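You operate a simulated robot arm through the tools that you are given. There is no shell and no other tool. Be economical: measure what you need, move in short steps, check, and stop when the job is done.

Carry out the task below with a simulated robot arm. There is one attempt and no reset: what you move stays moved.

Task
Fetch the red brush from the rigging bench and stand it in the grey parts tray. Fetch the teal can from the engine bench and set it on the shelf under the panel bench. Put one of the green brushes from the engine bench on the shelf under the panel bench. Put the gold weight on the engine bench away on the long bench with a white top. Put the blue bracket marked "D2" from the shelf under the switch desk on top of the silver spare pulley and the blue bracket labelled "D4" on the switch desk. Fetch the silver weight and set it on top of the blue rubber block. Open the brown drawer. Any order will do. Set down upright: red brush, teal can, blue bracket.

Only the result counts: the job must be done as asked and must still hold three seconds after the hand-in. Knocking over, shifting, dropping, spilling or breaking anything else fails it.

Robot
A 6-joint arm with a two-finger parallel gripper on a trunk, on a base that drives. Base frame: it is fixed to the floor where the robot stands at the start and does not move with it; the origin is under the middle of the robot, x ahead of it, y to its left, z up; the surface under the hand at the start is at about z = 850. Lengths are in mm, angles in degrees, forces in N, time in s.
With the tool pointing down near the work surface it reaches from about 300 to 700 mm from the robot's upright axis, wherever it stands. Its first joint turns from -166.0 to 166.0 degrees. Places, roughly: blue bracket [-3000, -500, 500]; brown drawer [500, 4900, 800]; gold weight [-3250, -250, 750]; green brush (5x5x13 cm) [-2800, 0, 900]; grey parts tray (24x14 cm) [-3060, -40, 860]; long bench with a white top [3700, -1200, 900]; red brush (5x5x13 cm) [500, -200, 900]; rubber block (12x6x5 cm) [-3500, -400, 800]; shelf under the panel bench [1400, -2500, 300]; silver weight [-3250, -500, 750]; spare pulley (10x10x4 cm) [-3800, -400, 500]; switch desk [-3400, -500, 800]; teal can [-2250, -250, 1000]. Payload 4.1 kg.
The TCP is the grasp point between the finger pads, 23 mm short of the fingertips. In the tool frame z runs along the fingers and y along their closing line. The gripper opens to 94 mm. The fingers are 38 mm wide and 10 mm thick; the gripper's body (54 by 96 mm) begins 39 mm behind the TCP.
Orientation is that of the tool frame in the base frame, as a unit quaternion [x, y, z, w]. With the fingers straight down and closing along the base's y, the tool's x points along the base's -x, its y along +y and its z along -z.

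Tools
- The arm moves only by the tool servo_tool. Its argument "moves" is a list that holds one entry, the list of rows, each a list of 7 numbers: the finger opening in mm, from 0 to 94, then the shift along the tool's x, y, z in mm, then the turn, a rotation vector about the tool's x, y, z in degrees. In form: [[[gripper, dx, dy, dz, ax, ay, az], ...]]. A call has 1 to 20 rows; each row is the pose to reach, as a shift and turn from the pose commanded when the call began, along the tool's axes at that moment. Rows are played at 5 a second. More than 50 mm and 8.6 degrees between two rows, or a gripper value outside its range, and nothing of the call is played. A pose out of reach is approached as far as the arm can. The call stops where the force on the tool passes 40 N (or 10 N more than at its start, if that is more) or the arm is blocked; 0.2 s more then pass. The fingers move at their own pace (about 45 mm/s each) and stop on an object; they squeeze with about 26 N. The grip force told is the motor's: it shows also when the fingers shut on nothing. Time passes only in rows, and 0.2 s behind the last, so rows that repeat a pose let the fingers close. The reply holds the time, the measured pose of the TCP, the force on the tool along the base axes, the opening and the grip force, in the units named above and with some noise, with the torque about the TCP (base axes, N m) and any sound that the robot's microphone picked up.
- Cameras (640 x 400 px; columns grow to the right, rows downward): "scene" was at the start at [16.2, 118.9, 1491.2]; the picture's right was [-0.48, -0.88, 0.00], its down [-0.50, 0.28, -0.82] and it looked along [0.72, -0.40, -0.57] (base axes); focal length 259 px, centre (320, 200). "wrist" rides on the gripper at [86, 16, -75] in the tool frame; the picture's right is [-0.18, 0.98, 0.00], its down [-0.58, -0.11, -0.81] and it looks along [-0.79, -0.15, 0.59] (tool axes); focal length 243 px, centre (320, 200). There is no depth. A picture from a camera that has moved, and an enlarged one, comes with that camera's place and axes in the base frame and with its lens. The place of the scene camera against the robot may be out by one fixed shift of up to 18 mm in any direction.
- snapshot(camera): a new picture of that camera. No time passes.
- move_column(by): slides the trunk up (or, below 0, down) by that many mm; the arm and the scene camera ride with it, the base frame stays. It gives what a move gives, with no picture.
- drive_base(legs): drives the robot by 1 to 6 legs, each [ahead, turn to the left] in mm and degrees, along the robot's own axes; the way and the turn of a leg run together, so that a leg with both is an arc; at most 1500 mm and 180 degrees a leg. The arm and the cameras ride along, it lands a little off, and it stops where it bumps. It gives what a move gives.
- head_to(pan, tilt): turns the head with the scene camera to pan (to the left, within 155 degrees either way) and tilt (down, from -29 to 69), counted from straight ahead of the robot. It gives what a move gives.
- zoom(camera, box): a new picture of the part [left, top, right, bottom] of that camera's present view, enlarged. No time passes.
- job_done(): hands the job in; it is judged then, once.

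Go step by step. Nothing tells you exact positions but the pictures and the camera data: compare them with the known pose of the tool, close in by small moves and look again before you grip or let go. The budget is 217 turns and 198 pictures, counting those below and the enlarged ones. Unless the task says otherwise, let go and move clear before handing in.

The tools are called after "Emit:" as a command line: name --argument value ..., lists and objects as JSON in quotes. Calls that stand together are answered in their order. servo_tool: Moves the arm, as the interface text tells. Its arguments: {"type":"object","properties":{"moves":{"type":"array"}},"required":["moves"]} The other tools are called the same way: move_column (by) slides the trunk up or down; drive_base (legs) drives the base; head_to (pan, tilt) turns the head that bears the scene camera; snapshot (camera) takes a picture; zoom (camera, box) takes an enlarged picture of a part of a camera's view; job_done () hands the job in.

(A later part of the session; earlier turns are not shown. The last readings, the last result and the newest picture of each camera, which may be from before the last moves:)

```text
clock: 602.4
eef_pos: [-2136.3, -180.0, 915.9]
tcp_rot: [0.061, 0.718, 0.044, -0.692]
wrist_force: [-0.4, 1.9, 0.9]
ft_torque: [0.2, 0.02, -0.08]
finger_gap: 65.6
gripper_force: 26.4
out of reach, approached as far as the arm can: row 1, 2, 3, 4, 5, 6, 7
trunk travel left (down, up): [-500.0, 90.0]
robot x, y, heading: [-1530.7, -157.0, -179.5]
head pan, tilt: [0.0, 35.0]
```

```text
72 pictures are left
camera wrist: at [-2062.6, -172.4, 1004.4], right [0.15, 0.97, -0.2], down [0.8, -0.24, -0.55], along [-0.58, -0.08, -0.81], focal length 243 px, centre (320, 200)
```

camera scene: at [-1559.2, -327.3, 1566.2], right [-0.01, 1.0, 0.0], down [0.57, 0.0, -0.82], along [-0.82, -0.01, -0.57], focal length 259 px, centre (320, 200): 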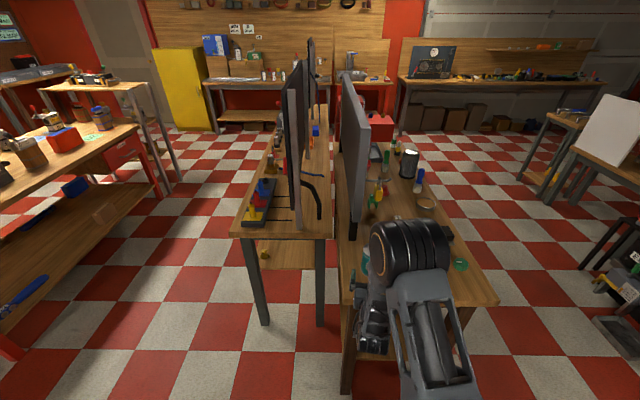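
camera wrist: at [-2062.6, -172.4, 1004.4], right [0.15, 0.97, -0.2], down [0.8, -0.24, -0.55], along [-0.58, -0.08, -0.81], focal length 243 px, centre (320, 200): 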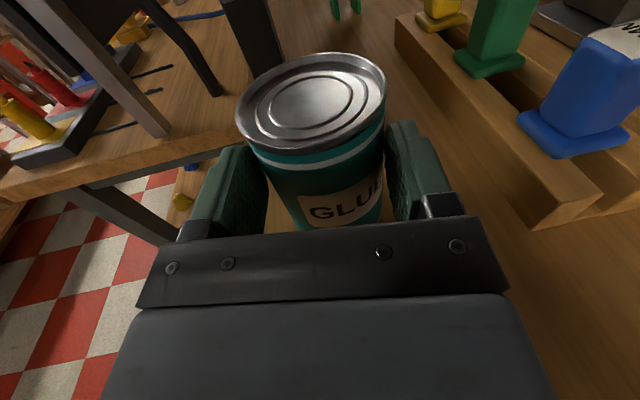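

Emit:
servo_tool --moves '[[[40, 10, 0, 0, 0, 0, 0], [40, 30, 0, 0, 0, 0, 0], [40, 60, 0, 0, 0, 0, 0], [40, 85, 0, 0, 0, 0, 0], [40, 85, 0, 0, 0, 0, 0]]]'

Emit:
drive_base --legs '[[-400, 0]]'

Emit:
snapshot --camera "wrist"

Emit:
snapshot --camera "scene"

```text
clock: 603.6
eef_pos: [-2140.5, -179.2, 1000.8]
tcp_rot: [0.057, 0.718, 0.04, -0.692]
wrist_force: [1.0, -0.1, -3.2]
ft_torque: [-0.01, -0.08, 0.01]
finger_gap: 65.5
gripper_force: 26.2
trunk travel left (down, up): [-500.0, 90.0]
robot x, y, heading: [-1526.9, -161.0, -179.8]
head pan, tilt: [0.0, 35.0]
```

```text
clock: 606.1
eef_pos: [-1735.7, -176.6, 1001.1]
tcp_rot: [0.057, 0.718, 0.04, -0.692]
wrist_force: [-0.5, -0.1, -3.2]
ft_torque: [-0.06, -0.1, -0.01]
finger_gap: 65.6
gripper_force: 25.8
trunk travel left (down, up): [-500.0, 90.0]
robot x, y, heading: [-1126.9, -154.3, -179.5]
head pan, tilt: [0.0, 35.0]
```

```text
71 pictures are left
camera wrist: at [-1660.9, -169.2, 1089.0], right [0.14, 0.97, -0.21], down [0.8, -0.23, -0.55], along [-0.58, -0.09, -0.81], focal length 243 px, centre (320, 200)
```

wrist: 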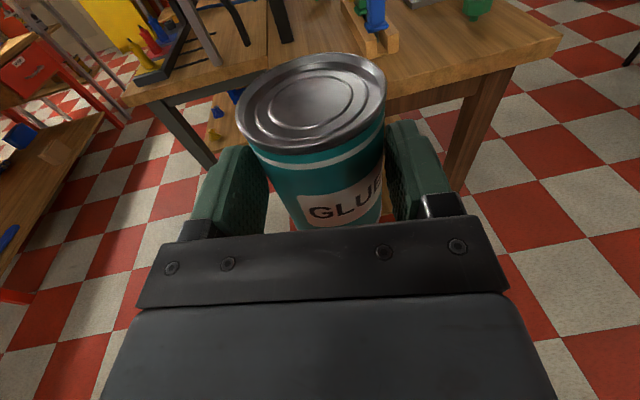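

```text
70 pictures are left
camera scene: at [-1153.6, -324.1, 1566.2], right [-0.01, 1.0, 0.0], down [0.57, 0.01, -0.82], along [-0.82, -0.01, -0.57], focal length 259 px, centre (320, 200)
```

scene: 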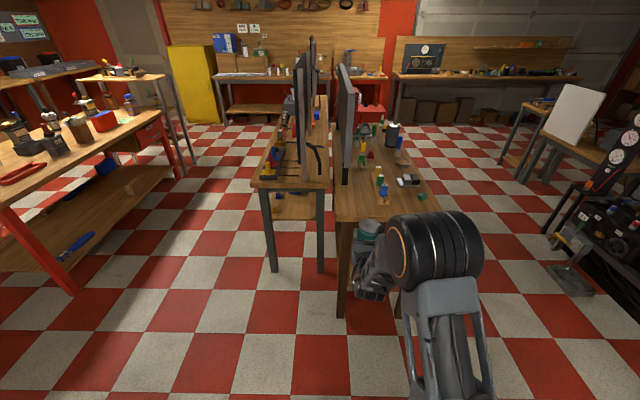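

The can is held upright. I'll take the western route round to the panel bench's far side.

Emit:
drive_base --legs '[[0, 89.5], [1500, 0], [1500, 0], [370, 0], [0, 90]]'

Emit:
head_to --pan 20 --tilt 20

Emit:
snapshot --camera "scene"

```text
clock: 630.3
eef_pos: [-520.7, -3508.1, 1000.1]
tcp_rot: [0.72, -0.046, 0.692, 0.029]
wrist_force: [0.1, -0.8, -3.3]
ft_torque: [0.02, 0.1, -0.01]
finger_gap: 64.3
gripper_force: 26.1
trunk travel left (down, up): [-500.0, 90.0]
robot x, y, heading: [-1128.0, -3549.4, 1.9]
head pan, tilt: [0.0, 35.0]
```

```text
clock: 631.2
eef_pos: [-521.0, -3508.3, 1000.1]
tcp_rot: [0.719, -0.047, 0.693, 0.03]
wrist_force: [1.1, -0.6, -3.1]
ft_torque: [0.02, 0.08, 0.01]
finger_gap: 64.3
gripper_force: 26.3
trunk travel left (down, up): [-500.0, 90.0]
robot x, y, heading: [-1128.4, -3546.6, 1.8]
head pan, tilt: [20.0, 20.0]
```

```text
69 pictures are left
camera scene: at [-1109.5, -3350.6, 1590.0], right [0.37, -0.93, 0.0], down [-0.32, -0.13, -0.94], along [0.87, 0.35, -0.34], focal length 259 px, centre (320, 200)
```

scene: 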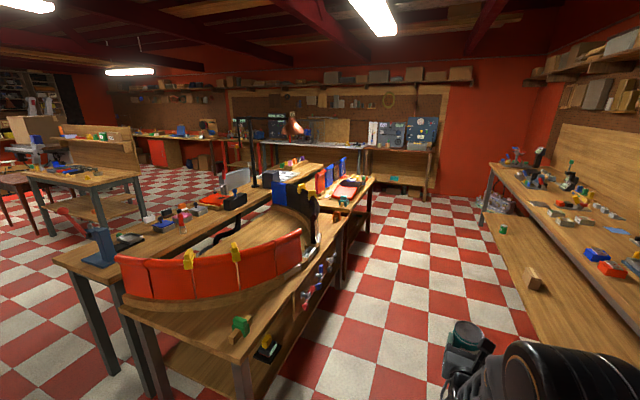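

Emit:
drive_base --legs '[[0, -1.3], [1500, 0], [910, 0]]'

Emit:
move_column --by -400

Emit:
move_column --by -100

Emit:
drive_base --legs '[[0, 90]]'

Emit:
head_to --pan 0 --tilt 35

Emit:
snapshot --camera "scene"

Emit:
snapshot --camera "wrist"

```text
clock: 643.3
eef_pos: [1891.6, -3474.5, 1000.8]
tcp_rot: [0.719, -0.051, 0.693, 0.034]
wrist_force: [-0.9, -0.3, -3.6]
ft_torque: [0.01, 0.08, -0.02]
finger_gap: 64.1
gripper_force: 25.5
trunk travel left (down, up): [-500.0, 90.0]
robot x, y, heading: [1281.2, -3507.0, 1.3]
head pan, tilt: [20.0, 20.0]
```

```text
clock: 647.2
eef_pos: [1890.5, -3474.9, 600.0]
tcp_rot: [0.718, -0.05, 0.693, 0.033]
wrist_force: [-0.3, 0.4, -1.8]
ft_torque: [0.0, 0.07, 0.02]
finger_gap: 64.1
gripper_force: 25.7
trunk travel left (down, up): [-100.0, 490.0]
robot x, y, heading: [1277.8, -3505.4, 1.4]
head pan, tilt: [20.0, 20.0]
```

```text
clock: 648.5
eef_pos: [1891.4, -3474.8, 500.6]
tcp_rot: [0.718, -0.051, 0.693, 0.034]
wrist_force: [-0.4, -0.1, -2.8]
ft_torque: [0.01, 0.08, -0.01]
finger_gap: 63.9
gripper_force: 26.2
trunk travel left (down, up): [0.0, 590.0]
robot x, y, heading: [1279.0, -3505.0, 1.4]
head pan, tilt: [20.0, 20.0]
```

```text
clock: 652.8
eef_pos: [1241.9, -2898.4, 500.3]
tcp_rot: [0.541, 0.476, 0.511, -0.469]
wrist_force: [0.1, 0.4, -2.5]
ft_torque: [-0.09, 0.01, 0.03]
finger_gap: 63.7
gripper_force: 26.7
trunk travel left (down, up): [0.0, 590.0]
robot x, y, heading: [1281.6, -3507.9, 92.0]
head pan, tilt: [20.0, 20.0]
```

```text
clock: 653.6
eef_pos: [1242.4, -2897.8, 499.2]
tcp_rot: [0.54, 0.476, 0.51, -0.47]
wrist_force: [-0.2, -0.1, -3.2]
ft_torque: [-0.08, 0.02, 0.01]
finger_gap: 63.6
gripper_force: 26.0
trunk travel left (down, up): [0.0, 590.0]
robot x, y, heading: [1280.4, -3507.2, 92.2]
head pan, tilt: [0.0, 35.0]
```

```text
68 pictures are left
camera scene: at [1113.6, -3487.4, 1066.2], right [1.0, 0.04, 0.0], down [0.02, -0.57, -0.82], along [-0.03, 0.82, -0.57], focal length 259 px, centre (320, 200)
```

scene: 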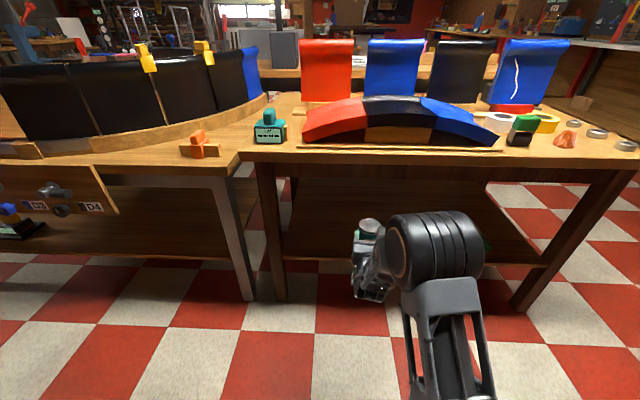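

```text
67 pictures are left
camera wrist: at [1253.8, -2971.8, 588.7], right [0.97, -0.11, -0.2], down [-0.21, -0.81, -0.55], along [-0.11, 0.58, -0.81], focal length 243 px, centre (320, 200)
```

wrist: 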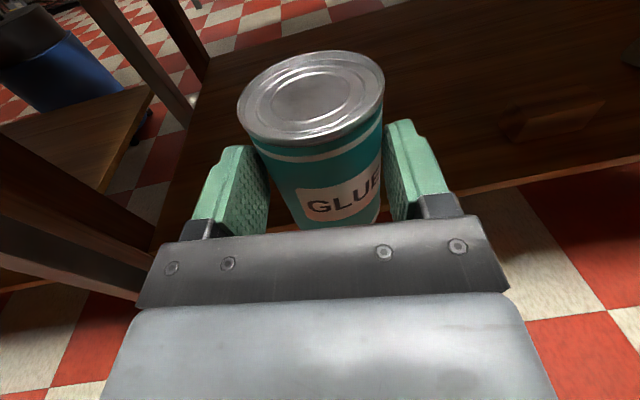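

The shelf spot at x≈1250 is free. I'll lower to z≈400, then extend 165 mm forward over the shelf.

Emit:
servo_tool --moves '[[[40, -35, 0, 0, 0, 0, 0], [40, -70, 0, 0, 0, 0, 0], [40, -98, 0, 0, 0, 0, 0], [40, -97, 0, 40, 0, 0, 0], [40, -95, 0, 80, 0, 0, 0], [40, -94, 0, 120, 0, 0, 0], [40, -93, 0, 165, 0, 0, 0], [40, -93, 0, 165, 0, 0, 0]]]'

Emit:
snapshot --camera "wrist"

Emit:
snapshot --camera "scene"

```text
clock: 655.4
eef_pos: [1244.3, -2738.0, 399.1]
tcp_rot: [0.545, 0.473, 0.513, -0.465]
wrist_force: [-0.3, 0.1, -3.4]
ft_torque: [-0.09, 0.02, 0.02]
finger_gap: 63.3
gripper_force: 25.9
out of reach, approached as far as the arm can: row 4, 5, 6, 7, 8
trunk travel left (down, up): [0.0, 590.0]
robot x, y, heading: [1280.0, -3506.7, 92.0]
head pan, tilt: [0.0, 35.0]
```

```text
66 pictures are left
camera wrist: at [1256.3, -2810.2, 488.8], right [0.97, -0.12, -0.2], down [-0.22, -0.81, -0.55], along [-0.1, 0.57, -0.81], focal length 243 px, centre (320, 200)
```

wrist: 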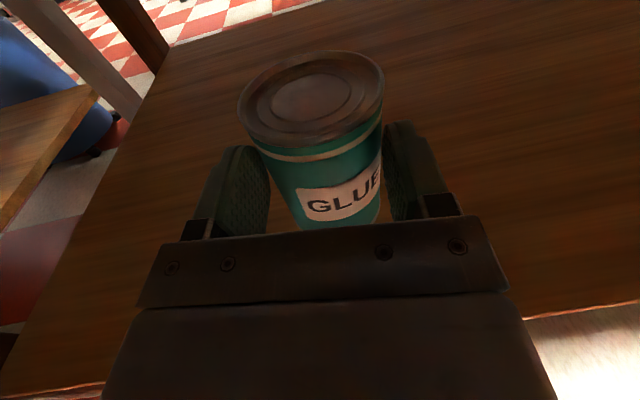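

```text
65 pictures are left
camera scene: at [1113.7, -3487.3, 1066.2], right [1.0, 0.04, 0.0], down [0.02, -0.57, -0.82], along [-0.03, 0.82, -0.57], focal length 259 px, centre (320, 200)
```

scene: 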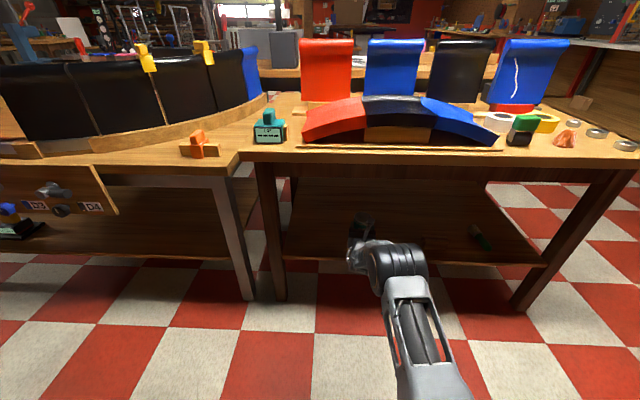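

Over the shelf, well inside the edge. Lowering slowly to contact.

Emit:
servo_tool --moves '[[[40, -10, 0, 0, 0, 0, 0], [40, -16, 0, 0, 0, 0, 0], [40, -20, 0, 0, 0, 0, 0], [40, -23, 0, 0, 0, 0, 0], [40, -26, 0, 0, 0, 0, 0], [40, -29, 0, 0, 0, 0, 0], [40, -32, 0, 0, 0, 0, 0]]]'

```text
clock: 657.0
eef_pos: [1242.6, -2737.6, 368.4]
tcp_rot: [0.543, 0.474, 0.513, -0.467]
wrist_force: [0.4, -0.3, -2.7]
ft_torque: [-0.09, -0.01, -0.03]
finger_gap: 63.6
gripper_force: 26.2
trunk travel left (down, up): [0.0, 590.0]
robot x, y, heading: [1284.3, -3505.8, 91.9]
head pan, tilt: [0.0, 35.0]
```

Emit:
servo_tool --moves '[[[40, -3, 0, 0, 0, 0, 0], [40, -6, 0, 0, 0, 0, 0], [40, -9, 0, 0, 0, 0, 0], [40, -12, 0, 0, 0, 0, 0], [40, -15, 0, 0, 0, 0, 0], [40, -18, 0, 0, 0, 0, 0]]]'

Emit:
snapshot --camera "wrist"

```text
clock: 658.4
eef_pos: [1242.4, -2739.0, 347.3]
tcp_rot: [0.546, 0.476, 0.51, -0.464]
wrist_force: [0.5, 0.4, -0.7]
ft_torque: [0.01, 0.03, 0.04]
finger_gap: 10.8
gripper_force: 0.6
out of reach, approached as far as the arm can: row 6
trunk travel left (down, up): [0.0, 590.0]
robot x, y, heading: [1282.2, -3508.7, 92.1]
head pan, tilt: [0.0, 35.0]
```

```text
64 pictures are left
camera wrist: at [1253.6, -2811.8, 435.9], right [0.97, -0.12, -0.2], down [-0.22, -0.81, -0.54], along [-0.1, 0.57, -0.82], focal length 243 px, centre (320, 200)
```

wrist: 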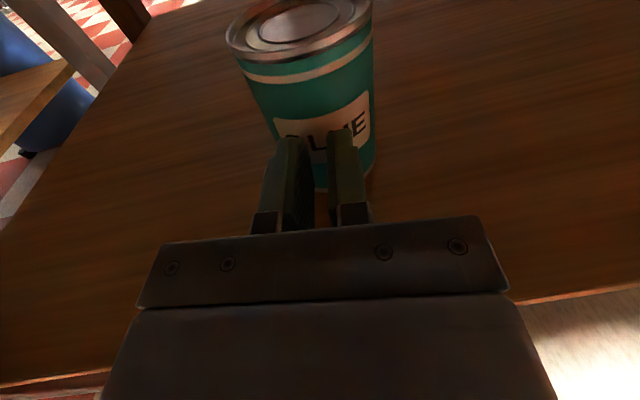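

The can slid out of the pads and stands upright on the shelf in front of the fingers. I'll withdraw straight back.

Emit:
servo_tool --moves '[[[11, 6, 0, -20, 0, 0, 0], [11, 10, 0, -60, 0, 0, 0], [11, 12, 0, -100, 0, 0, 0], [11, 14, 0, -140, 0, 0, 0], [11, 20, 0, -180, 0, 0, 0], [11, 40, 0, -210, 0, 0, 0], [11, 40, 0, -210, 0, 0, 0]]]'

Emit:
snapshot --camera "wrist"

Emit:
snapshot --camera "scene"

```text
clock: 660.0
eef_pos: [1220.3, -2946.8, 399.1]
tcp_rot: [0.54, 0.476, 0.511, -0.47]
wrist_force: [0.1, -0.3, -0.2]
ft_torque: [0.0, 0.02, -0.03]
finger_gap: 11.0
gripper_force: 0.0
trunk travel left (down, up): [0.0, 590.0]
robot x, y, heading: [1278.5, -3509.4, 92.1]
head pan, tilt: [0.0, 35.0]
```

```text
63 pictures are left
camera wrist: at [1232.8, -3020.1, 488.0], right [0.97, -0.11, -0.2], down [-0.21, -0.81, -0.55], along [-0.11, 0.58, -0.81], focal length 243 px, centre (320, 200)
```

wrist: 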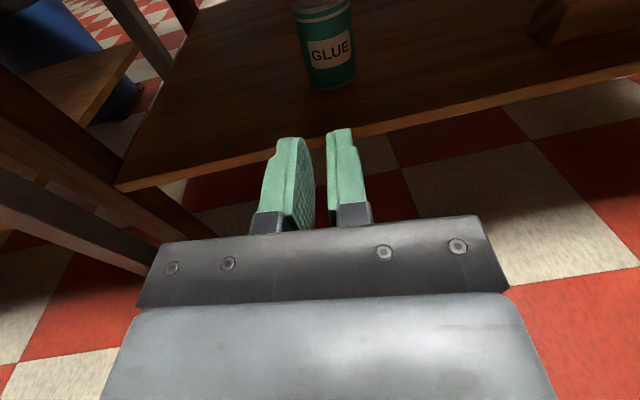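

```text
62 pictures are left
camera scene: at [1113.7, -3487.6, 1066.2], right [1.0, 0.04, 0.0], down [0.02, -0.57, -0.82], along [-0.03, 0.82, -0.57], focal length 259 px, centre (320, 200)
```

scene: 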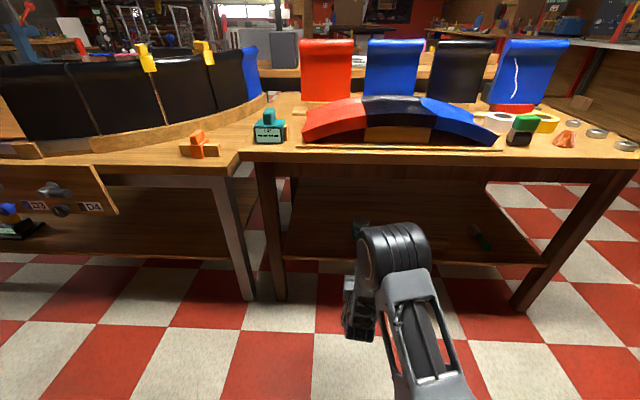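

The can stands upright on the shelf. Next, I'll back off, raise the trunk, point the hand down, restore its usual roll, and head for the switch desk.

Emit:
drive_base --legs '[[-200, 0], [0, 88], [1400, 0], [1020, 0]]'

Emit:
move_column --by 400

Emit:
servo_tool --moves '[[[50, 20, 0, 0, 0, -8, 0], [50, 40, 0, 0, 0, -16, 0], [50, 60, 0, 0, 0, -24, 0], [50, 85, 0, 0, 0, -32, 0], [50, 110, 0, 0, 0, -40, 0], [50, 135, 0, -5, 0, -48, 0], [50, 160, 0, -15, 0, -56, 0], [50, 185, 0, -25, 0, -64, 0], [50, 210, 0, -40, 0, -72, 0], [50, 230, 0, -55, 0, -80, 0], [50, 250, 0, -70, 0, -88, 0], [50, 250, 0, -70, 0, -88, 0]]]'

```text
clock: 676.8
eef_pos: [-1705.3, -3695.0, 398.3]
tcp_rot: [0.07, 0.717, 0.053, -0.692]
wrist_force: [-0.3, -0.3, -0.8]
ft_torque: [0.02, -0.03, -0.02]
finger_gap: 11.1
gripper_force: 0.0
trunk travel left (down, up): [0.0, 590.0]
robot x, y, heading: [-1143.7, -3675.2, 178.3]
head pan, tilt: [0.0, 35.0]
```

```text
clock: 680.7
eef_pos: [-1706.0, -3695.2, 798.5]
tcp_rot: [0.07, 0.716, 0.053, -0.692]
wrist_force: [0.4, 0.5, 0.7]
ft_torque: [0.0, 0.01, -0.02]
finger_gap: 10.8
gripper_force: 0.1
trunk travel left (down, up): [-400.0, 190.0]
robot x, y, heading: [-1143.1, -3673.0, 178.0]
head pan, tilt: [0.0, 35.0]
```

```text
clock: 683.3
eef_pos: [-1644.4, -3699.5, 1051.5]
tcp_rot: [0.087, 0.996, -0.011, 0.001]
wrist_force: [-0.5, -0.6, -0.7]
ft_torque: [0.0, -0.01, 0.03]
finger_gap: 50.2
gripper_force: 0.1
out of reach, approached as far as the arm can: row 6
trunk travel left (down, up): [-400.0, 190.0]
robot x, y, heading: [-1144.5, -3672.8, 178.2]
head pan, tilt: [0.0, 35.0]
```

Emit:
servo_tool --moves '[[[50, -4, 0, 0, 0, 0, 8.4], [50, -8, 0, 0, 0, 0, 16.8], [50, -12, 0, 0, 0, 0, 25.2], [50, -16, 0, 0, 0, 0, 33.6], [50, -20, 0, 0, 0, 0, 42], [50, -24, 0, 0, 0, 0, 50.4], [50, -28, 0, 0, 0, 0, 58.8], [50, -32, 0, 0, 0, 0, 67.2], [50, -36, 0, 0, 0, 0, 75.6], [50, -40, 0, 0, 0, 0, 84], [50, -44, 0, 0, 0, 0, 92.4], [50, -48, 0, 0, 0, 0, 100.8], [50, -52, 0, 0, 0, 0, 109.2], [50, -56, 0, 0, 0, 0, 117.6], [50, -60, 0, 0, 0, 0, 126], [50, -64, 0, 0, 0, 0, 134.4], [50, -68, 0, 0, 0, 0, 142.8], [50, -72, 0, 0, 0, 0, 151.2], [50, -76, 0, 0, 0, 0, 159.6], [50, -80, 0, 0, 0, 0, 168]]]'

Emit:
drive_base --legs '[[0, -88], [1500, 0], [1020, 0], [0, 90], [1500, 0]]'

Emit:
head_to --pan -35 --tilt 25

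Emit:
snapshot --camera "scene"

```text
clock: 687.5
eef_pos: [-1565.6, -3714.6, 1050.7]
tcp_rot: [1.0, 0.015, -0.001, 0.011]
wrist_force: [0.2, 0.4, -0.2]
ft_torque: [-0.02, 0.0, -0.02]
finger_gap: 49.8
gripper_force: 0.2
trunk travel left (down, up): [-400.0, 190.0]
robot x, y, heading: [-1142.6, -3675.1, 178.1]
head pan, tilt: [0.0, 35.0]
```

```text
clock: 714.6
eef_pos: [-3121.4, -1253.1, 1052.0]
tcp_rot: [0.998, 0.056, 0.0, 0.011]
wrist_force: [-0.1, 0.9, -0.2]
ft_torque: [0.03, 0.01, 0.0]
finger_gap: 50.0
gripper_force: 0.1
trunk travel left (down, up): [-400.0, 190.0]
robot x, y, heading: [-2699.0, -1180.8, -177.6]
head pan, tilt: [0.0, 35.0]
```

```text
clock: 715.6
eef_pos: [-3120.4, -1254.0, 1051.7]
tcp_rot: [0.998, 0.056, 0.0, 0.01]
wrist_force: [0.0, 0.2, 0.6]
ft_torque: [-0.03, 0.01, -0.01]
finger_gap: 50.0
gripper_force: 0.0
trunk travel left (down, up): [-400.0, 190.0]
robot x, y, heading: [-2701.0, -1174.9, -177.5]
head pan, tilt: [-35.0, 25.0]
```

```text
61 pictures are left
camera scene: at [-2712.9, -1297.0, 1481.9], right [0.53, 0.85, 0.0], down [0.36, -0.23, -0.91], along [-0.77, 0.48, -0.42], focal length 259 px, centre (320, 200)
```

scene: 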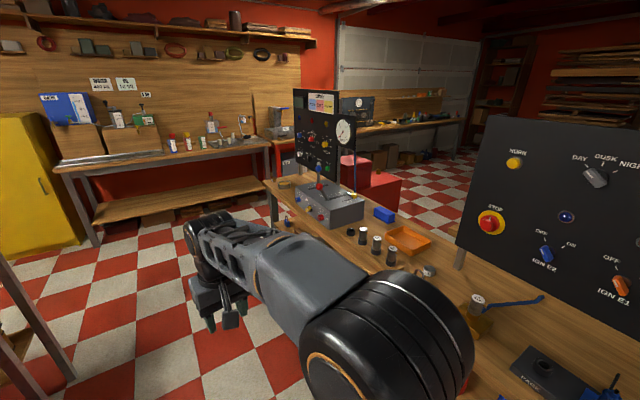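

Emit:
drive_base --legs '[[0, -2.5], [600, 0], [0, -90]]'

Emit:
head_to --pan 0 --tilt 35

Emit:
snapshot --camera "scene"

Emit:
zoom --camera "scene" --box '[150, 180, 450, 368]'

```text
clock: 723.2
eef_pos: [-3346.5, -753.5, 1050.9]
tcp_rot: [0.721, -0.693, -0.008, 0.008]
wrist_force: [-0.5, 0.3, 1.0]
ft_torque: [0.02, 0.0, -0.03]
finger_gap: 50.0
gripper_force: 0.1
trunk travel left (down, up): [-400.0, 190.0]
robot x, y, heading: [-3303.1, -1177.7, 88.6]
head pan, tilt: [-35.0, 25.0]
```

```text
clock: 724.2
eef_pos: [-3347.1, -754.5, 1051.6]
tcp_rot: [0.721, -0.693, -0.008, 0.007]
wrist_force: [0.0, 0.5, -0.1]
ft_torque: [0.0, 0.0, -0.01]
finger_gap: 50.1
gripper_force: 0.0
trunk travel left (down, up): [-400.0, 190.0]
robot x, y, heading: [-3305.5, -1176.2, 88.4]
head pan, tilt: [0.0, 35.0]
```

```text
60 pictures are left
camera scene: at [-3469.5, -1147.6, 1466.2], right [1.0, -0.03, 0.0], down [-0.01, -0.57, -0.82], along [0.02, 0.82, -0.57], focal length 259 px, centre (320, 200)
```

scene: 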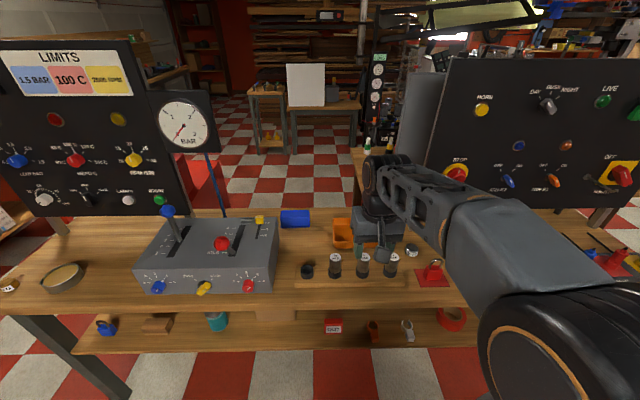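

```text
2.13 times, centred on (300, 274) of scene
camera zoom: at [-3469.5, -1147.6, 1466.2], right [1.0, -0.03, 0.0], down [-0.01, -0.57, -0.82], along [0.02, 0.82, -0.57], focal length 552 px, centre (363, 43)
```

zoom: 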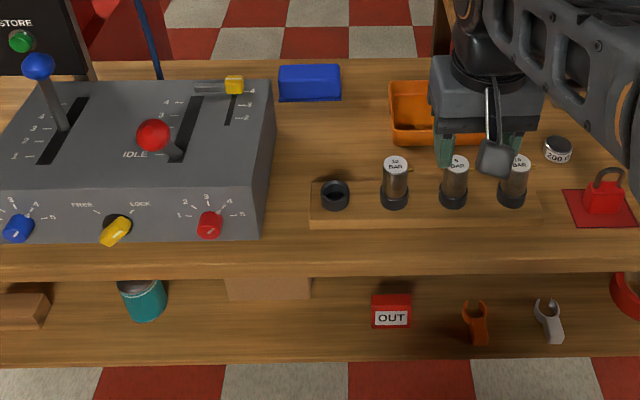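

The silver "200 G" disc is the silver weight, at about (-3162, -568); the blue rubber block is at (-3543, -403). I'll move above the weight.

Emit:
servo_tool --moves '[[[70, -30, -32, 0, 0, 0, 0], [70, -60, -64, 0, 0, 0, 0], [70, -89, -96, 0, 0, 0, 0], [70, -119, -128, 0, 0, 0, 0], [70, -148, -160, 0, 0, 0, 0], [70, -178, -192, 0, 0, 0, 0], [70, -178, -192, 40, 0, 0, 0], [70, -178, -192, 40, 0, 0, 0]]]'

Emit:
snapshot --camera "wrist"

```text
clock: 726.0
eef_pos: [-3162.3, -570.5, 1009.7]
tcp_rot: [0.721, -0.693, -0.007, 0.007]
wrist_force: [-1.5, -1.1, 0.1]
ft_torque: [-0.01, 0.0, 0.0]
finger_gap: 69.8
gripper_force: 0.0
trunk travel left (down, up): [-400.0, 190.0]
robot x, y, heading: [-3307.1, -1177.1, 88.5]
head pan, tilt: [0.0, 35.0]
```

```text
58 pictures are left
camera wrist: at [-3173.1, -657.6, 1084.3], right [-0.99, 0.14, 0.02], down [0.1, 0.58, 0.8], along [0.1, 0.8, -0.59], focal length 243 px, centre (320, 200)
```

wrist: 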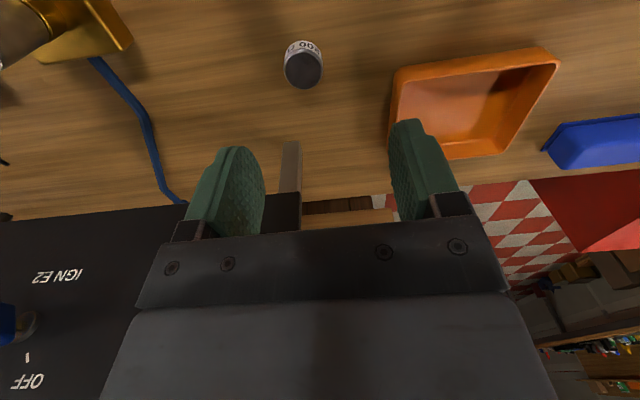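

Emit:
servo_tool --moves '[[[70, -5, -6, 30, 0, 0, 0], [70, -10, -12, 70, 0, 0, 0], [70, -10, -12, 100, 0, 0, 0], [70, -10, -12, 100, 0, 0, 0]]]'

Emit:
snapshot --camera "wrist"

```text
clock: 727.0
eef_pos: [-3152.6, -558.5, 907.4]
tcp_rot: [0.721, -0.693, -0.008, 0.007]
wrist_force: [0.0, 0.1, -0.8]
ft_torque: [-0.02, 0.0, 0.0]
finger_gap: 69.9
gripper_force: 0.1
trunk travel left (down, up): [-400.0, 190.0]
robot x, y, heading: [-3303.4, -1172.4, 88.5]
head pan, tilt: [0.0, 35.0]
```

```text
57 pictures are left
camera wrist: at [-3162.7, -645.7, 981.7], right [-0.99, 0.14, 0.02], down [0.1, 0.58, 0.81], along [0.1, 0.8, -0.59], focal length 243 px, centre (320, 200)
```

wrist: 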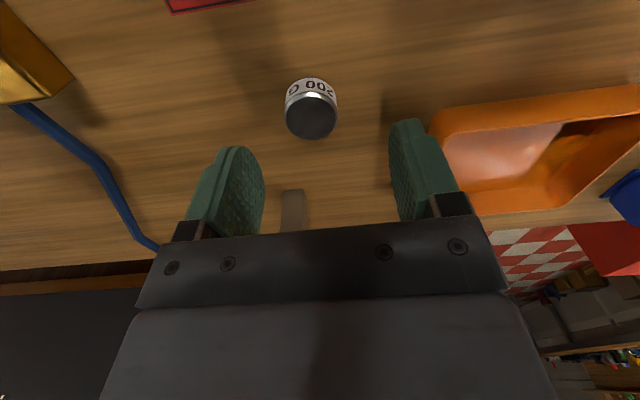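

The two views put the weight's top at z≈820 — this desk is lower (~785) — at (-3143, -533). I'll shift and go down carefully.

Emit:
servo_tool --moves '[[[70, -12, -5, 20, 0, 0, 0], [70, -25, -10, 50, 0, 0, 0], [70, -25, -10, 50, 0, 0, 0]]]'

Emit:
snapshot --camera "wrist"

```text
clock: 727.8
eef_pos: [-3146.8, -532.3, 856.6]
tcp_rot: [0.721, -0.693, -0.008, 0.006]
wrist_force: [1.1, -0.3, -0.3]
ft_torque: [-0.01, -0.01, -0.01]
finger_gap: 69.9
gripper_force: 0.0
trunk travel left (down, up): [-400.0, 190.0]
robot x, y, heading: [-3302.5, -1178.2, 88.6]
head pan, tilt: [0.0, 35.0]
```

```text
56 pictures are left
camera wrist: at [-3156.1, -620.0, 931.9], right [-0.99, 0.14, 0.02], down [0.1, 0.58, 0.8], along [0.1, 0.8, -0.59], focal length 243 px, centre (320, 200)
```

wrist: 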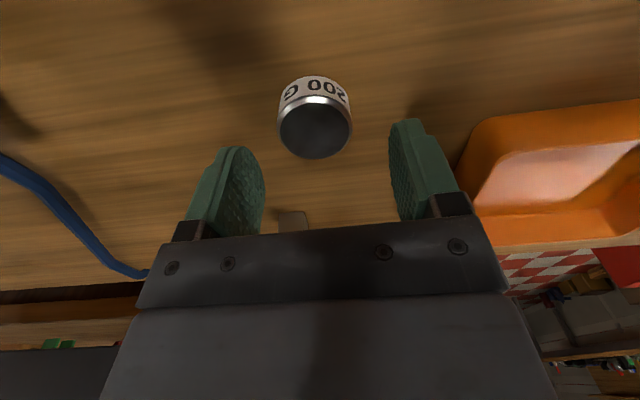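

Emit:
servo_tool --moves '[[[70, 3, -4, 20, 0, 0, 0], [70, 3, -4, 34, 0, 0, 0], [70, 3, -4, 38, 0, 0, 0], [70, 3, -4, 38, 0, 0, 0], [30, 3, -4, 38, 0, 0, 0], [10, 3, -4, 38, 0, 0, 0], [0, 3, -4, 38, 0, 0, 0], [0, 3, -4, 38, 0, 0, 0], [0, 3, -4, 0, 0, 0, 0], [0, 3, -4, -45, 0, 0, 0], [0, 3, -4, -90, 0, 0, 0], [0, 3, -4, -135, 0, 0, 0]]]'

Emit:
snapshot --camera "wrist"

```text
clock: 729.2
eef_pos: [-3136.3, -533.3, 823.1]
tcp_rot: [0.721, -0.693, -0.01, -0.001]
wrist_force: [6.1, -1.4, 10.7]
ft_torque: [-0.23, -0.48, -0.01]
finger_gap: 41.2
gripper_force: 11.0
trunk travel left (down, up): [-400.0, 190.0]
robot x, y, heading: [-3303.9, -1174.5, 88.2]
head pan, tilt: [0.0, 35.0]
stopped in row 6: the force on the tool passed its limit at 43 N (the readings are from after the stop); the commanded pose is now the measured one
```

```text
55 pictures are left
camera wrist: at [-3147.6, -622.3, 896.9], right [-0.99, 0.15, 0.01], down [0.1, 0.57, 0.81], along [0.11, 0.81, -0.58], focal length 243 px, centre (320, 200)
```

wrist: 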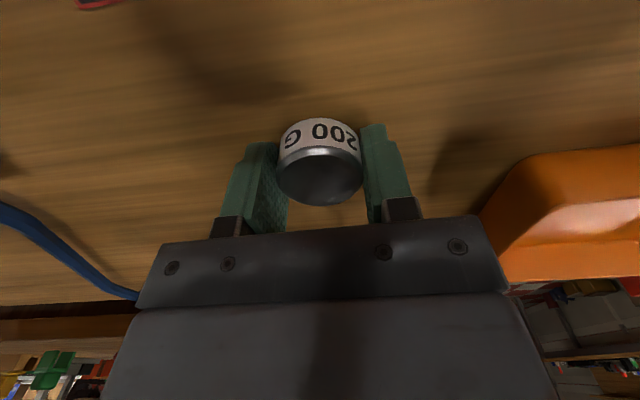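

The fingertips touched the desk (z≈800) while gripping. I'll ease up 1 mm, finish the grip and lift.

Emit:
servo_tool --moves '[[[0, 0, 0, -1, 0, 0, 0], [0, 0, 0, -1, 0, 0, 0], [0, 0, 0, -1, 0, 0, 0], [0, 0, 0, -30, 0, 0, 0], [0, 0, 0, -75, 0, 0, 0], [0, 0, 0, -120, 0, 0, 0], [0, 0, 0, -160, 0, 0, 0]]]'

Emit:
snapshot --camera "wrist"

```text
clock: 730.8
eef_pos: [-3133.5, -534.5, 982.3]
tcp_rot: [0.72, -0.694, -0.008, 0.001]
wrist_force: [0.4, -0.4, -1.3]
ft_torque: [0.0, 0.01, -0.02]
finger_gap: 40.8
gripper_force: 25.4
trunk travel left (down, up): [-400.0, 190.0]
robot x, y, heading: [-3303.8, -1176.2, 88.2]
head pan, tilt: [0.0, 35.0]
```

```text
54 pictures are left
camera wrist: at [-3145.0, -622.5, 1056.0], right [-0.99, 0.15, 0.02], down [0.1, 0.58, 0.81], along [0.11, 0.8, -0.59], focal length 243 px, centre (320, 200)
```

wrist: 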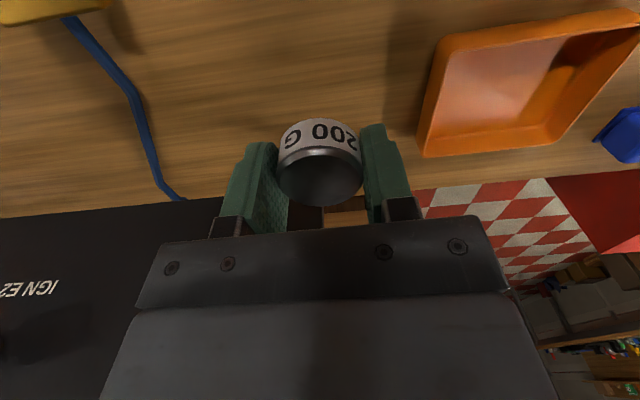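

The silver weight is held. The block (top z≈850, at about (-3546, -368)) needs the base closer and more to the left, so I'll tuck the arm and reposition.

Emit:
servo_tool --moves '[[[0, 20, 15, -30, 0, 0, 0], [0, 50, 40, -50, 0, 0, 0], [0, 85, 65, -70, 0, 0, 0], [0, 120, 90, -90, 0, 0, 0], [0, 155, 115, -100, 0, 0, 0], [0, 190, 140, -100, 0, 0, 0], [0, 225, 165, -100, 0, 0, 0], [0, 225, 165, -100, 0, 0, 0]]]'

Emit:
drive_base --legs '[[0, 50], [265, 0]]'

Emit:
drive_base --legs '[[0, -48]]'

Emit:
snapshot --camera "wrist"

Emit:
snapshot --camera "scene"

```text
clock: 732.6
eef_pos: [-3293.7, -769.8, 1082.0]
tcp_rot: [0.721, -0.693, -0.008, 0.002]
wrist_force: [-0.8, -0.5, -1.4]
ft_torque: [0.02, 0.04, 0.04]
finger_gap: 40.9
gripper_force: 25.9
trunk travel left (down, up): [-400.0, 190.0]
robot x, y, heading: [-3305.0, -1176.8, 88.3]
head pan, tilt: [0.0, 35.0]
```

```text
clock: 736.7
eef_pos: [-3801.7, -732.0, 1082.9]
tcp_rot: [0.945, -0.327, -0.007, 0.005]
wrist_force: [-0.4, 0.2, -2.2]
ft_torque: [0.05, -0.02, -0.01]
finger_gap: 40.9
gripper_force: 26.3
trunk travel left (down, up): [-400.0, 190.0]
robot x, y, heading: [-3498.3, -1005.7, 137.9]
head pan, tilt: [0.0, 35.0]
```

```text
clock: 739.2
eef_pos: [-3500.4, -595.1, 1082.8]
tcp_rot: [0.733, -0.68, -0.009, 0.002]
wrist_force: [1.2, -0.2, -1.4]
ft_torque: [-0.01, 0.0, -0.01]
finger_gap: 41.0
gripper_force: 25.5
trunk travel left (down, up): [-400.0, 190.0]
robot x, y, heading: [-3491.9, -1004.8, 90.5]
head pan, tilt: [0.0, 35.0]
```

```text
53 pictures are left
camera wrist: at [-3508.9, -683.4, 1156.3], right [-0.99, 0.11, 0.02], down [0.08, 0.58, 0.81], along [0.08, 0.81, -0.58], focal length 243 px, centre (320, 200)
```

wrist: 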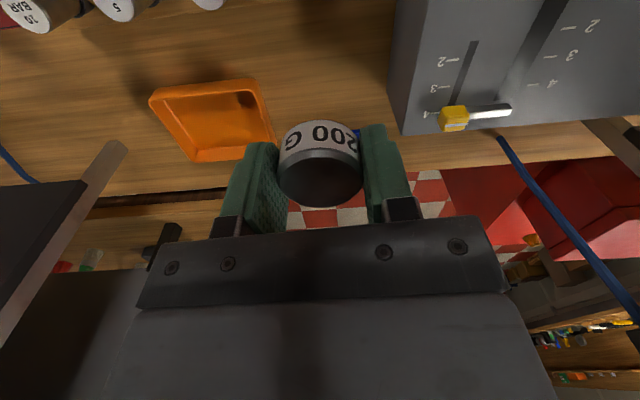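

```text
52 pictures are left
camera scene: at [-3664.2, -978.5, 1466.2], right [1.0, 0.01, 0.0], down [0.0, -0.57, -0.82], along [-0.01, 0.82, -0.57], focal length 259 px, centre (320, 200)
```

scene: 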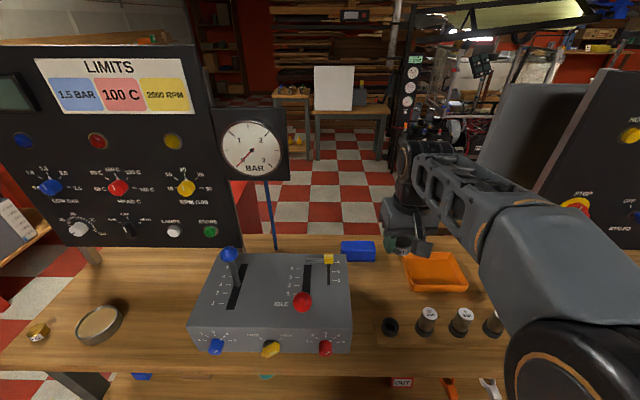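

I'll place the hand beside the block for an unobstructed wrist view.

Emit:
servo_tool --moves '[[[0, -27, -27, 0, 0, 0, 0], [0, -54, -54, 20, 0, 0, 0], [0, -80, -81, 50, 0, 0, 0], [0, -107, -108, 83, 0, 0, 0], [0, -107, -108, 83, 0, 0, 0]]]'

Emit:
snapshot --camera "wrist"

```text
refused: row 4 steps farther than a row can; nothing moved
```

```text
51 pictures are left
camera wrist: at [-3508.9, -683.4, 1156.3], right [-0.99, 0.11, 0.02], down [0.08, 0.58, 0.81], along [0.08, 0.81, -0.58], focal length 243 px, centre (320, 200)
```

wrist: 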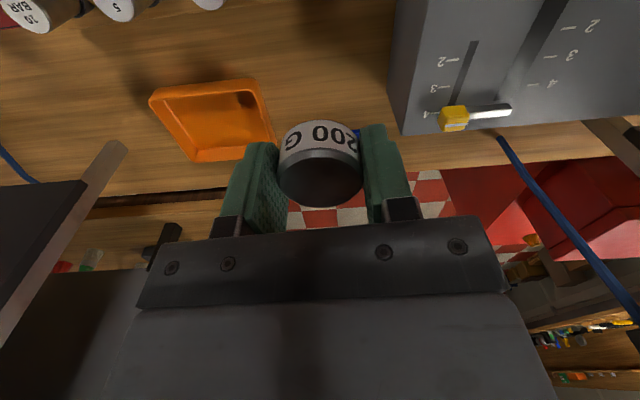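

Emit:
servo_tool --moves '[[[0, -22, -22, 10, 0, 0, 0], [0, -44, -44, 25, 0, 0, 0], [0, -66, -66, 42, 0, 0, 0], [0, -88, -88, 60, 0, 0, 0], [0, -107, -108, 83, 0, 0, 0], [0, -107, -108, 83, 0, 0, 0]]]'

Emit:
snapshot --camera "wrist"

```text
clock: 740.6
eef_pos: [-3404.0, -479.3, 999.8]
tcp_rot: [0.733, -0.68, -0.009, 0.002]
wrist_force: [0.2, 0.5, -2.4]
ft_torque: [-0.03, 0.02, 0.02]
finger_gap: 41.1
gripper_force: 25.9
trunk travel left (down, up): [-400.0, 190.0]
robot x, y, heading: [-3498.1, -1002.9, 90.6]
head pan, tilt: [0.0, 35.0]
```

```text
50 pictures are left
camera wrist: at [-3411.7, -567.5, 1073.9], right [-0.99, 0.11, 0.02], down [0.08, 0.58, 0.81], along [0.08, 0.81, -0.59], focal length 243 px, centre (320, 200)
```

wrist: 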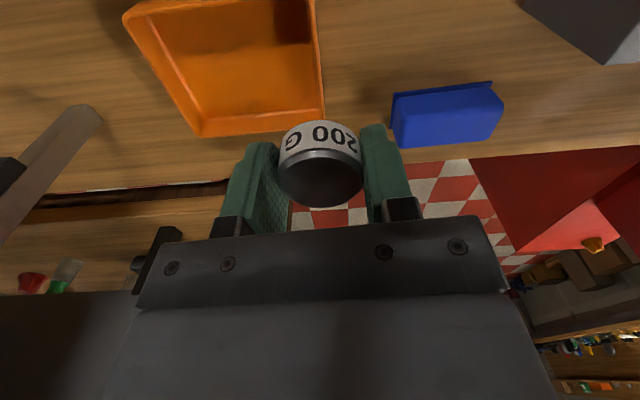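

The block spans x -3598…-3487, y -397…-345. I'll move over its centre (-3541, -370) and descend.

Emit:
servo_tool --moves '[[[0, -30, 32, 0, 0, 0, 0], [0, -60, 64, 0, 0, 0, 0], [0, -90, 96, 0, 0, 0, 0], [0, -119, 128, 0, 0, 0, 0], [0, -119, 128, 40, 0, 0, 0], [0, -119, 128, 80, 0, 0, 0], [0, -119, 128, 100, 0, 0, 0], [0, -119, 128, 100, 0, 0, 0]]]'

Emit:
snapshot --camera "wrist"

Emit:
zoom --camera "scene" --box '[300, 190, 460, 290]'

```text
clock: 742.4
eef_pos: [-3540.8, -370.5, 904.0]
tcp_rot: [0.734, -0.68, -0.008, 0.001]
wrist_force: [-0.5, 0.6, -2.6]
ft_torque: [-0.01, 0.02, 0.0]
finger_gap: 41.3
gripper_force: 26.5
trunk travel left (down, up): [-400.0, 190.0]
robot x, y, heading: [-3498.8, -1004.2, 90.3]
head pan, tilt: [0.0, 35.0]
```

```text
49 pictures are left
camera wrist: at [-3548.0, -458.1, 977.0], right [-0.99, 0.11, 0.02], down [0.08, 0.58, 0.81], along [0.08, 0.81, -0.59], focal length 243 px, centre (320, 200)
```

wrist: 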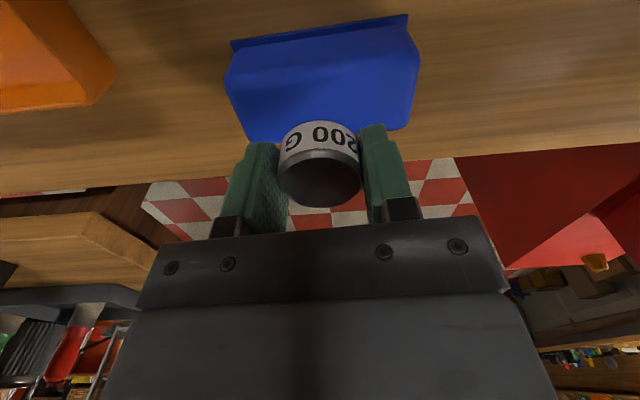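

```text
4.00 times, centred on (380, 240) of scene
camera zoom: at [-3664.3, -978.3, 1466.2], right [1.0, 0.01, 0.0], down [0.0, -0.57, -0.82], along [-0.01, 0.82, -0.57], focal length 1037 px, centre (80, 40)
```

zoom: 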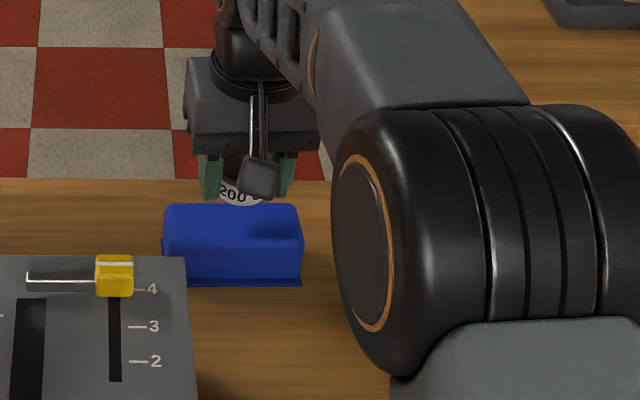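

Aligned over the block's middle. Lowering to contact.

Emit:
servo_tool --moves '[[[0, 0, 0, 15, 0, 0, 0], [0, 0, 0, 22, 0, 0, 0], [0, 0, 0, 25, 0, 0, 0], [0, 0, 0, 28, 0, 0, 0], [0, 0, 0, 30, 0, 0, 0], [0, 0, 0, 32, 0, 0, 0], [0, 0, 0, 34, 0, 0, 0]]]'

```text
clock: 744.0
eef_pos: [-3541.7, -369.2, 873.8]
tcp_rot: [0.733, -0.68, -0.012, -0.002]
wrist_force: [0.8, -0.1, 26.7]
ft_torque: [-0.47, -0.75, 0.01]
finger_gap: 40.9
gripper_force: 25.8
trunk travel left (down, up): [-400.0, 190.0]
robot x, y, heading: [-3498.5, -1001.7, 90.4]
head pan, tilt: [0.0, 35.0]
```

Contact at z 873.8, as expected. Ease off, release and rise.

Emit:
servo_tool --moves '[[[0, 0, 0, -3.5, 0, 0, 0], [0, 0, 0, -3.5, 0, 0, 0], [45, 0, 0, -3.5, 0, 0, 0], [60, 0, 0, -3.5, 0, 0, 0], [60, 0, 0, -3.5, 0, 0, 0], [60, 0, 0, -45, 0, 0, 0], [60, 0, 0, -90, 0, 0, 0], [60, 20, 0, -130, 0, 0, 0], [60, 60, 0, -150, 0, 0, 0], [60, 110, 0, -160, 0, 0, 0]]]'

Emit:
snapshot --camera "wrist"

```text
refused: row 10 steps farther than a row can; nothing moved
```

```text
47 pictures are left
camera wrist: at [-3549.0, -458.4, 946.2], right [-0.99, 0.11, 0.02], down [0.08, 0.57, 0.82], along [0.08, 0.81, -0.58], focal length 243 px, centre (320, 200)
```

wrist: 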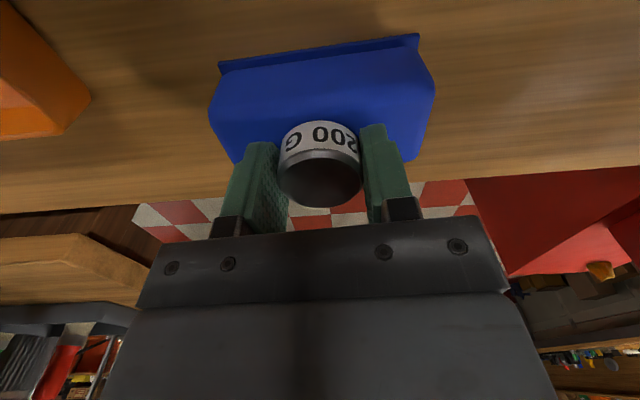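

The weight sits slightly toward the block's far side; I'll nudge it 7 mm nearer before releasing.

Emit:
servo_tool --moves '[[[0, 0, 0, -9, 0, 0, 0], [0, 7, 0, -9, 0, 0, 0], [0, 7, 0, -9, 0, 0, 0], [0, 7, 0, -4, 0, 0, 0], [0, 7, 0, -2, 0, 0, 0], [0, 7, 0, -2, 0, 0, 0], [0, 7, 0, -3, 0, 0, 0], [45, 7, 0, -3, 0, 0, 0], [60, 7, 0, -3, 0, 0, 0], [60, 7, 0, -3, 0, 0, 0], [60, 7, 0, -45, 0, 0, 0], [60, 7, 0, -90, 0, 0, 0], [60, 27, 0, -125, 0, 0, 0], [60, 67, 0, -145, 0, 0, 0], [60, 107, 0, -155, 0, 0, 0]]]'

Emit:
snapshot --camera "wrist"

Emit:
zoom --camera "scene" --box '[300, 190, 460, 290]'

```text
clock: 747.2
eef_pos: [-3532.9, -477.8, 1022.1]
tcp_rot: [0.733, -0.68, -0.009, 0.002]
wrist_force: [-0.7, -0.3, 0.4]
ft_torque: [-0.01, 0.0, -0.02]
finger_gap: 60.1
gripper_force: 0.1
trunk travel left (down, up): [-400.0, 190.0]
robot x, y, heading: [-3497.3, -1004.1, 90.4]
head pan, tilt: [0.0, 35.0]
```

```text
46 pictures are left
camera wrist: at [-3539.4, -565.8, 1095.6], right [-0.99, 0.11, 0.02], down [0.08, 0.58, 0.81], along [0.08, 0.81, -0.59], focal length 243 px, centre (320, 200)
```

wrist: 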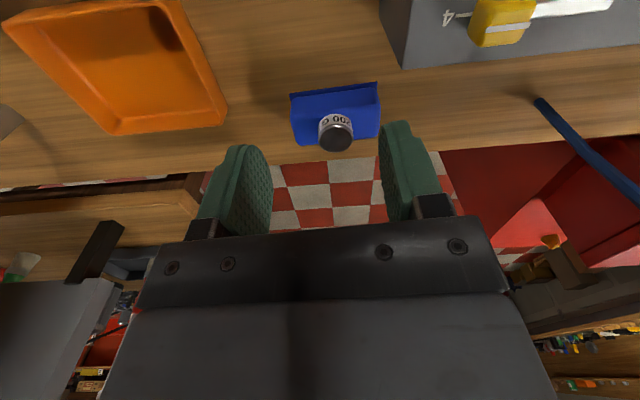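

```text
4.00 times, centred on (380, 240) of scene
camera zoom: at [-3664.3, -978.8, 1466.2], right [1.0, 0.01, 0.0], down [0.0, -0.57, -0.82], along [-0.01, 0.82, -0.57], focal length 1037 px, centre (80, 40)
```

zoom: 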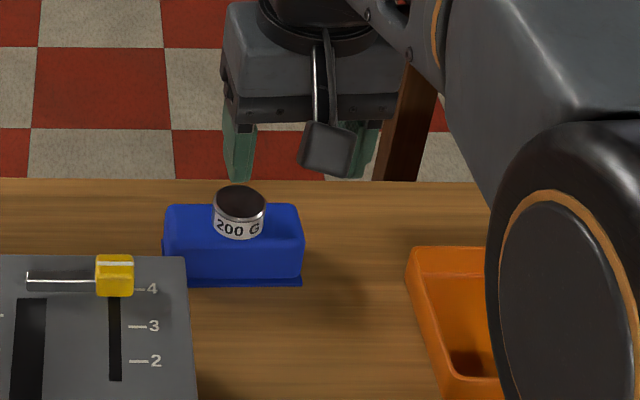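

The silver weight sits well on the block. Now for the brackets: I'll back away, lower the trunk and look at the shelf beneath.

Emit:
drive_base --legs '[[-400, 0]]'

Emit:
move_column --by -400

Emit:
head_to --pan 0 --tilt 22

Emit:
snapshot --camera "scene"

Emit:
head_to --pan -30 --tilt 22

Emit:
snapshot --camera "scene"

```text
clock: 749.7
eef_pos: [-3530.4, -873.2, 1021.5]
tcp_rot: [0.735, -0.678, -0.009, 0.001]
wrist_force: [0.8, -0.9, 0.5]
ft_torque: [-0.01, -0.02, 0.0]
finger_gap: 59.9
gripper_force: 0.0
trunk travel left (down, up): [-400.0, 190.0]
robot x, y, heading: [-3492.1, -1401.6, 90.5]
head pan, tilt: [0.0, 35.0]
```

```text
clock: 753.5
eef_pos: [-3530.0, -871.3, 622.0]
tcp_rot: [0.735, -0.678, -0.009, 0.002]
wrist_force: [0.1, -0.3, -0.5]
ft_torque: [0.0, -0.01, -0.02]
finger_gap: 59.8
gripper_force: 0.1
trunk travel left (down, up): [0.0, 590.0]
robot x, y, heading: [-3493.2, -1394.3, 90.9]
head pan, tilt: [0.0, 35.0]
```

```text
clock: 754.3
eef_pos: [-3531.8, -873.3, 620.6]
tcp_rot: [0.735, -0.678, -0.008, 0.001]
wrist_force: [0.0, -0.5, -0.7]
ft_torque: [-0.03, -0.04, 0.04]
finger_gap: 60.0
gripper_force: 0.0
trunk travel left (down, up): [0.0, 590.0]
robot x, y, heading: [-3492.5, -1400.2, 90.9]
head pan, tilt: [0.0, 22.0]
```

```text
44 pictures are left
camera scene: at [-3660.3, -1371.2, 1086.7], right [1.0, 0.01, 0.0], down [0.0, -0.38, -0.93], along [-0.01, 0.93, -0.38], focal length 259 px, centre (320, 200)
```

scene: 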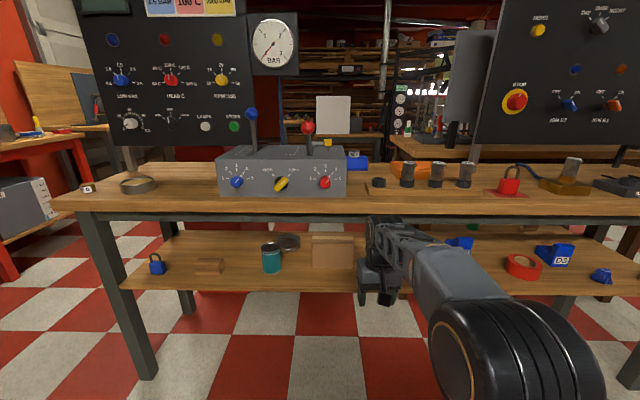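

```text
clock: 755.2
eef_pos: [-3531.0, -873.2, 621.6]
tcp_rot: [0.735, -0.678, -0.008, 0.002]
wrist_force: [0.1, -0.3, -0.5]
ft_torque: [-0.02, -0.02, -0.01]
finger_gap: 59.9
gripper_force: 0.1
trunk travel left (down, up): [0.0, 590.0]
robot x, y, heading: [-3490.1, -1398.0, 90.8]
head pan, tilt: [-30.0, 22.0]
```

```text
43 pictures are left
camera scene: at [-3613.8, -1383.0, 1086.8], right [0.87, -0.49, 0.0], down [-0.18, -0.33, -0.93], along [0.45, 0.81, -0.37], focal length 259 px, centre (320, 200)
```

scene: 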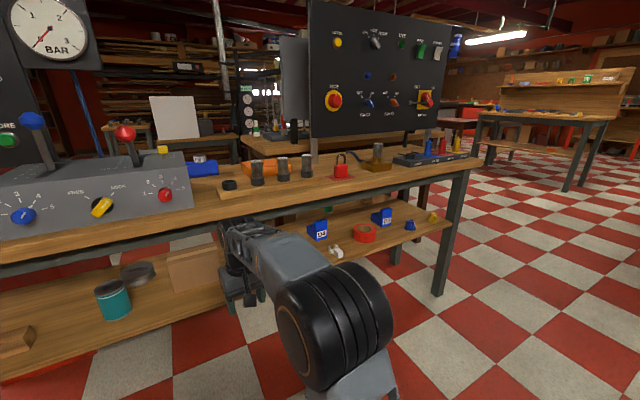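

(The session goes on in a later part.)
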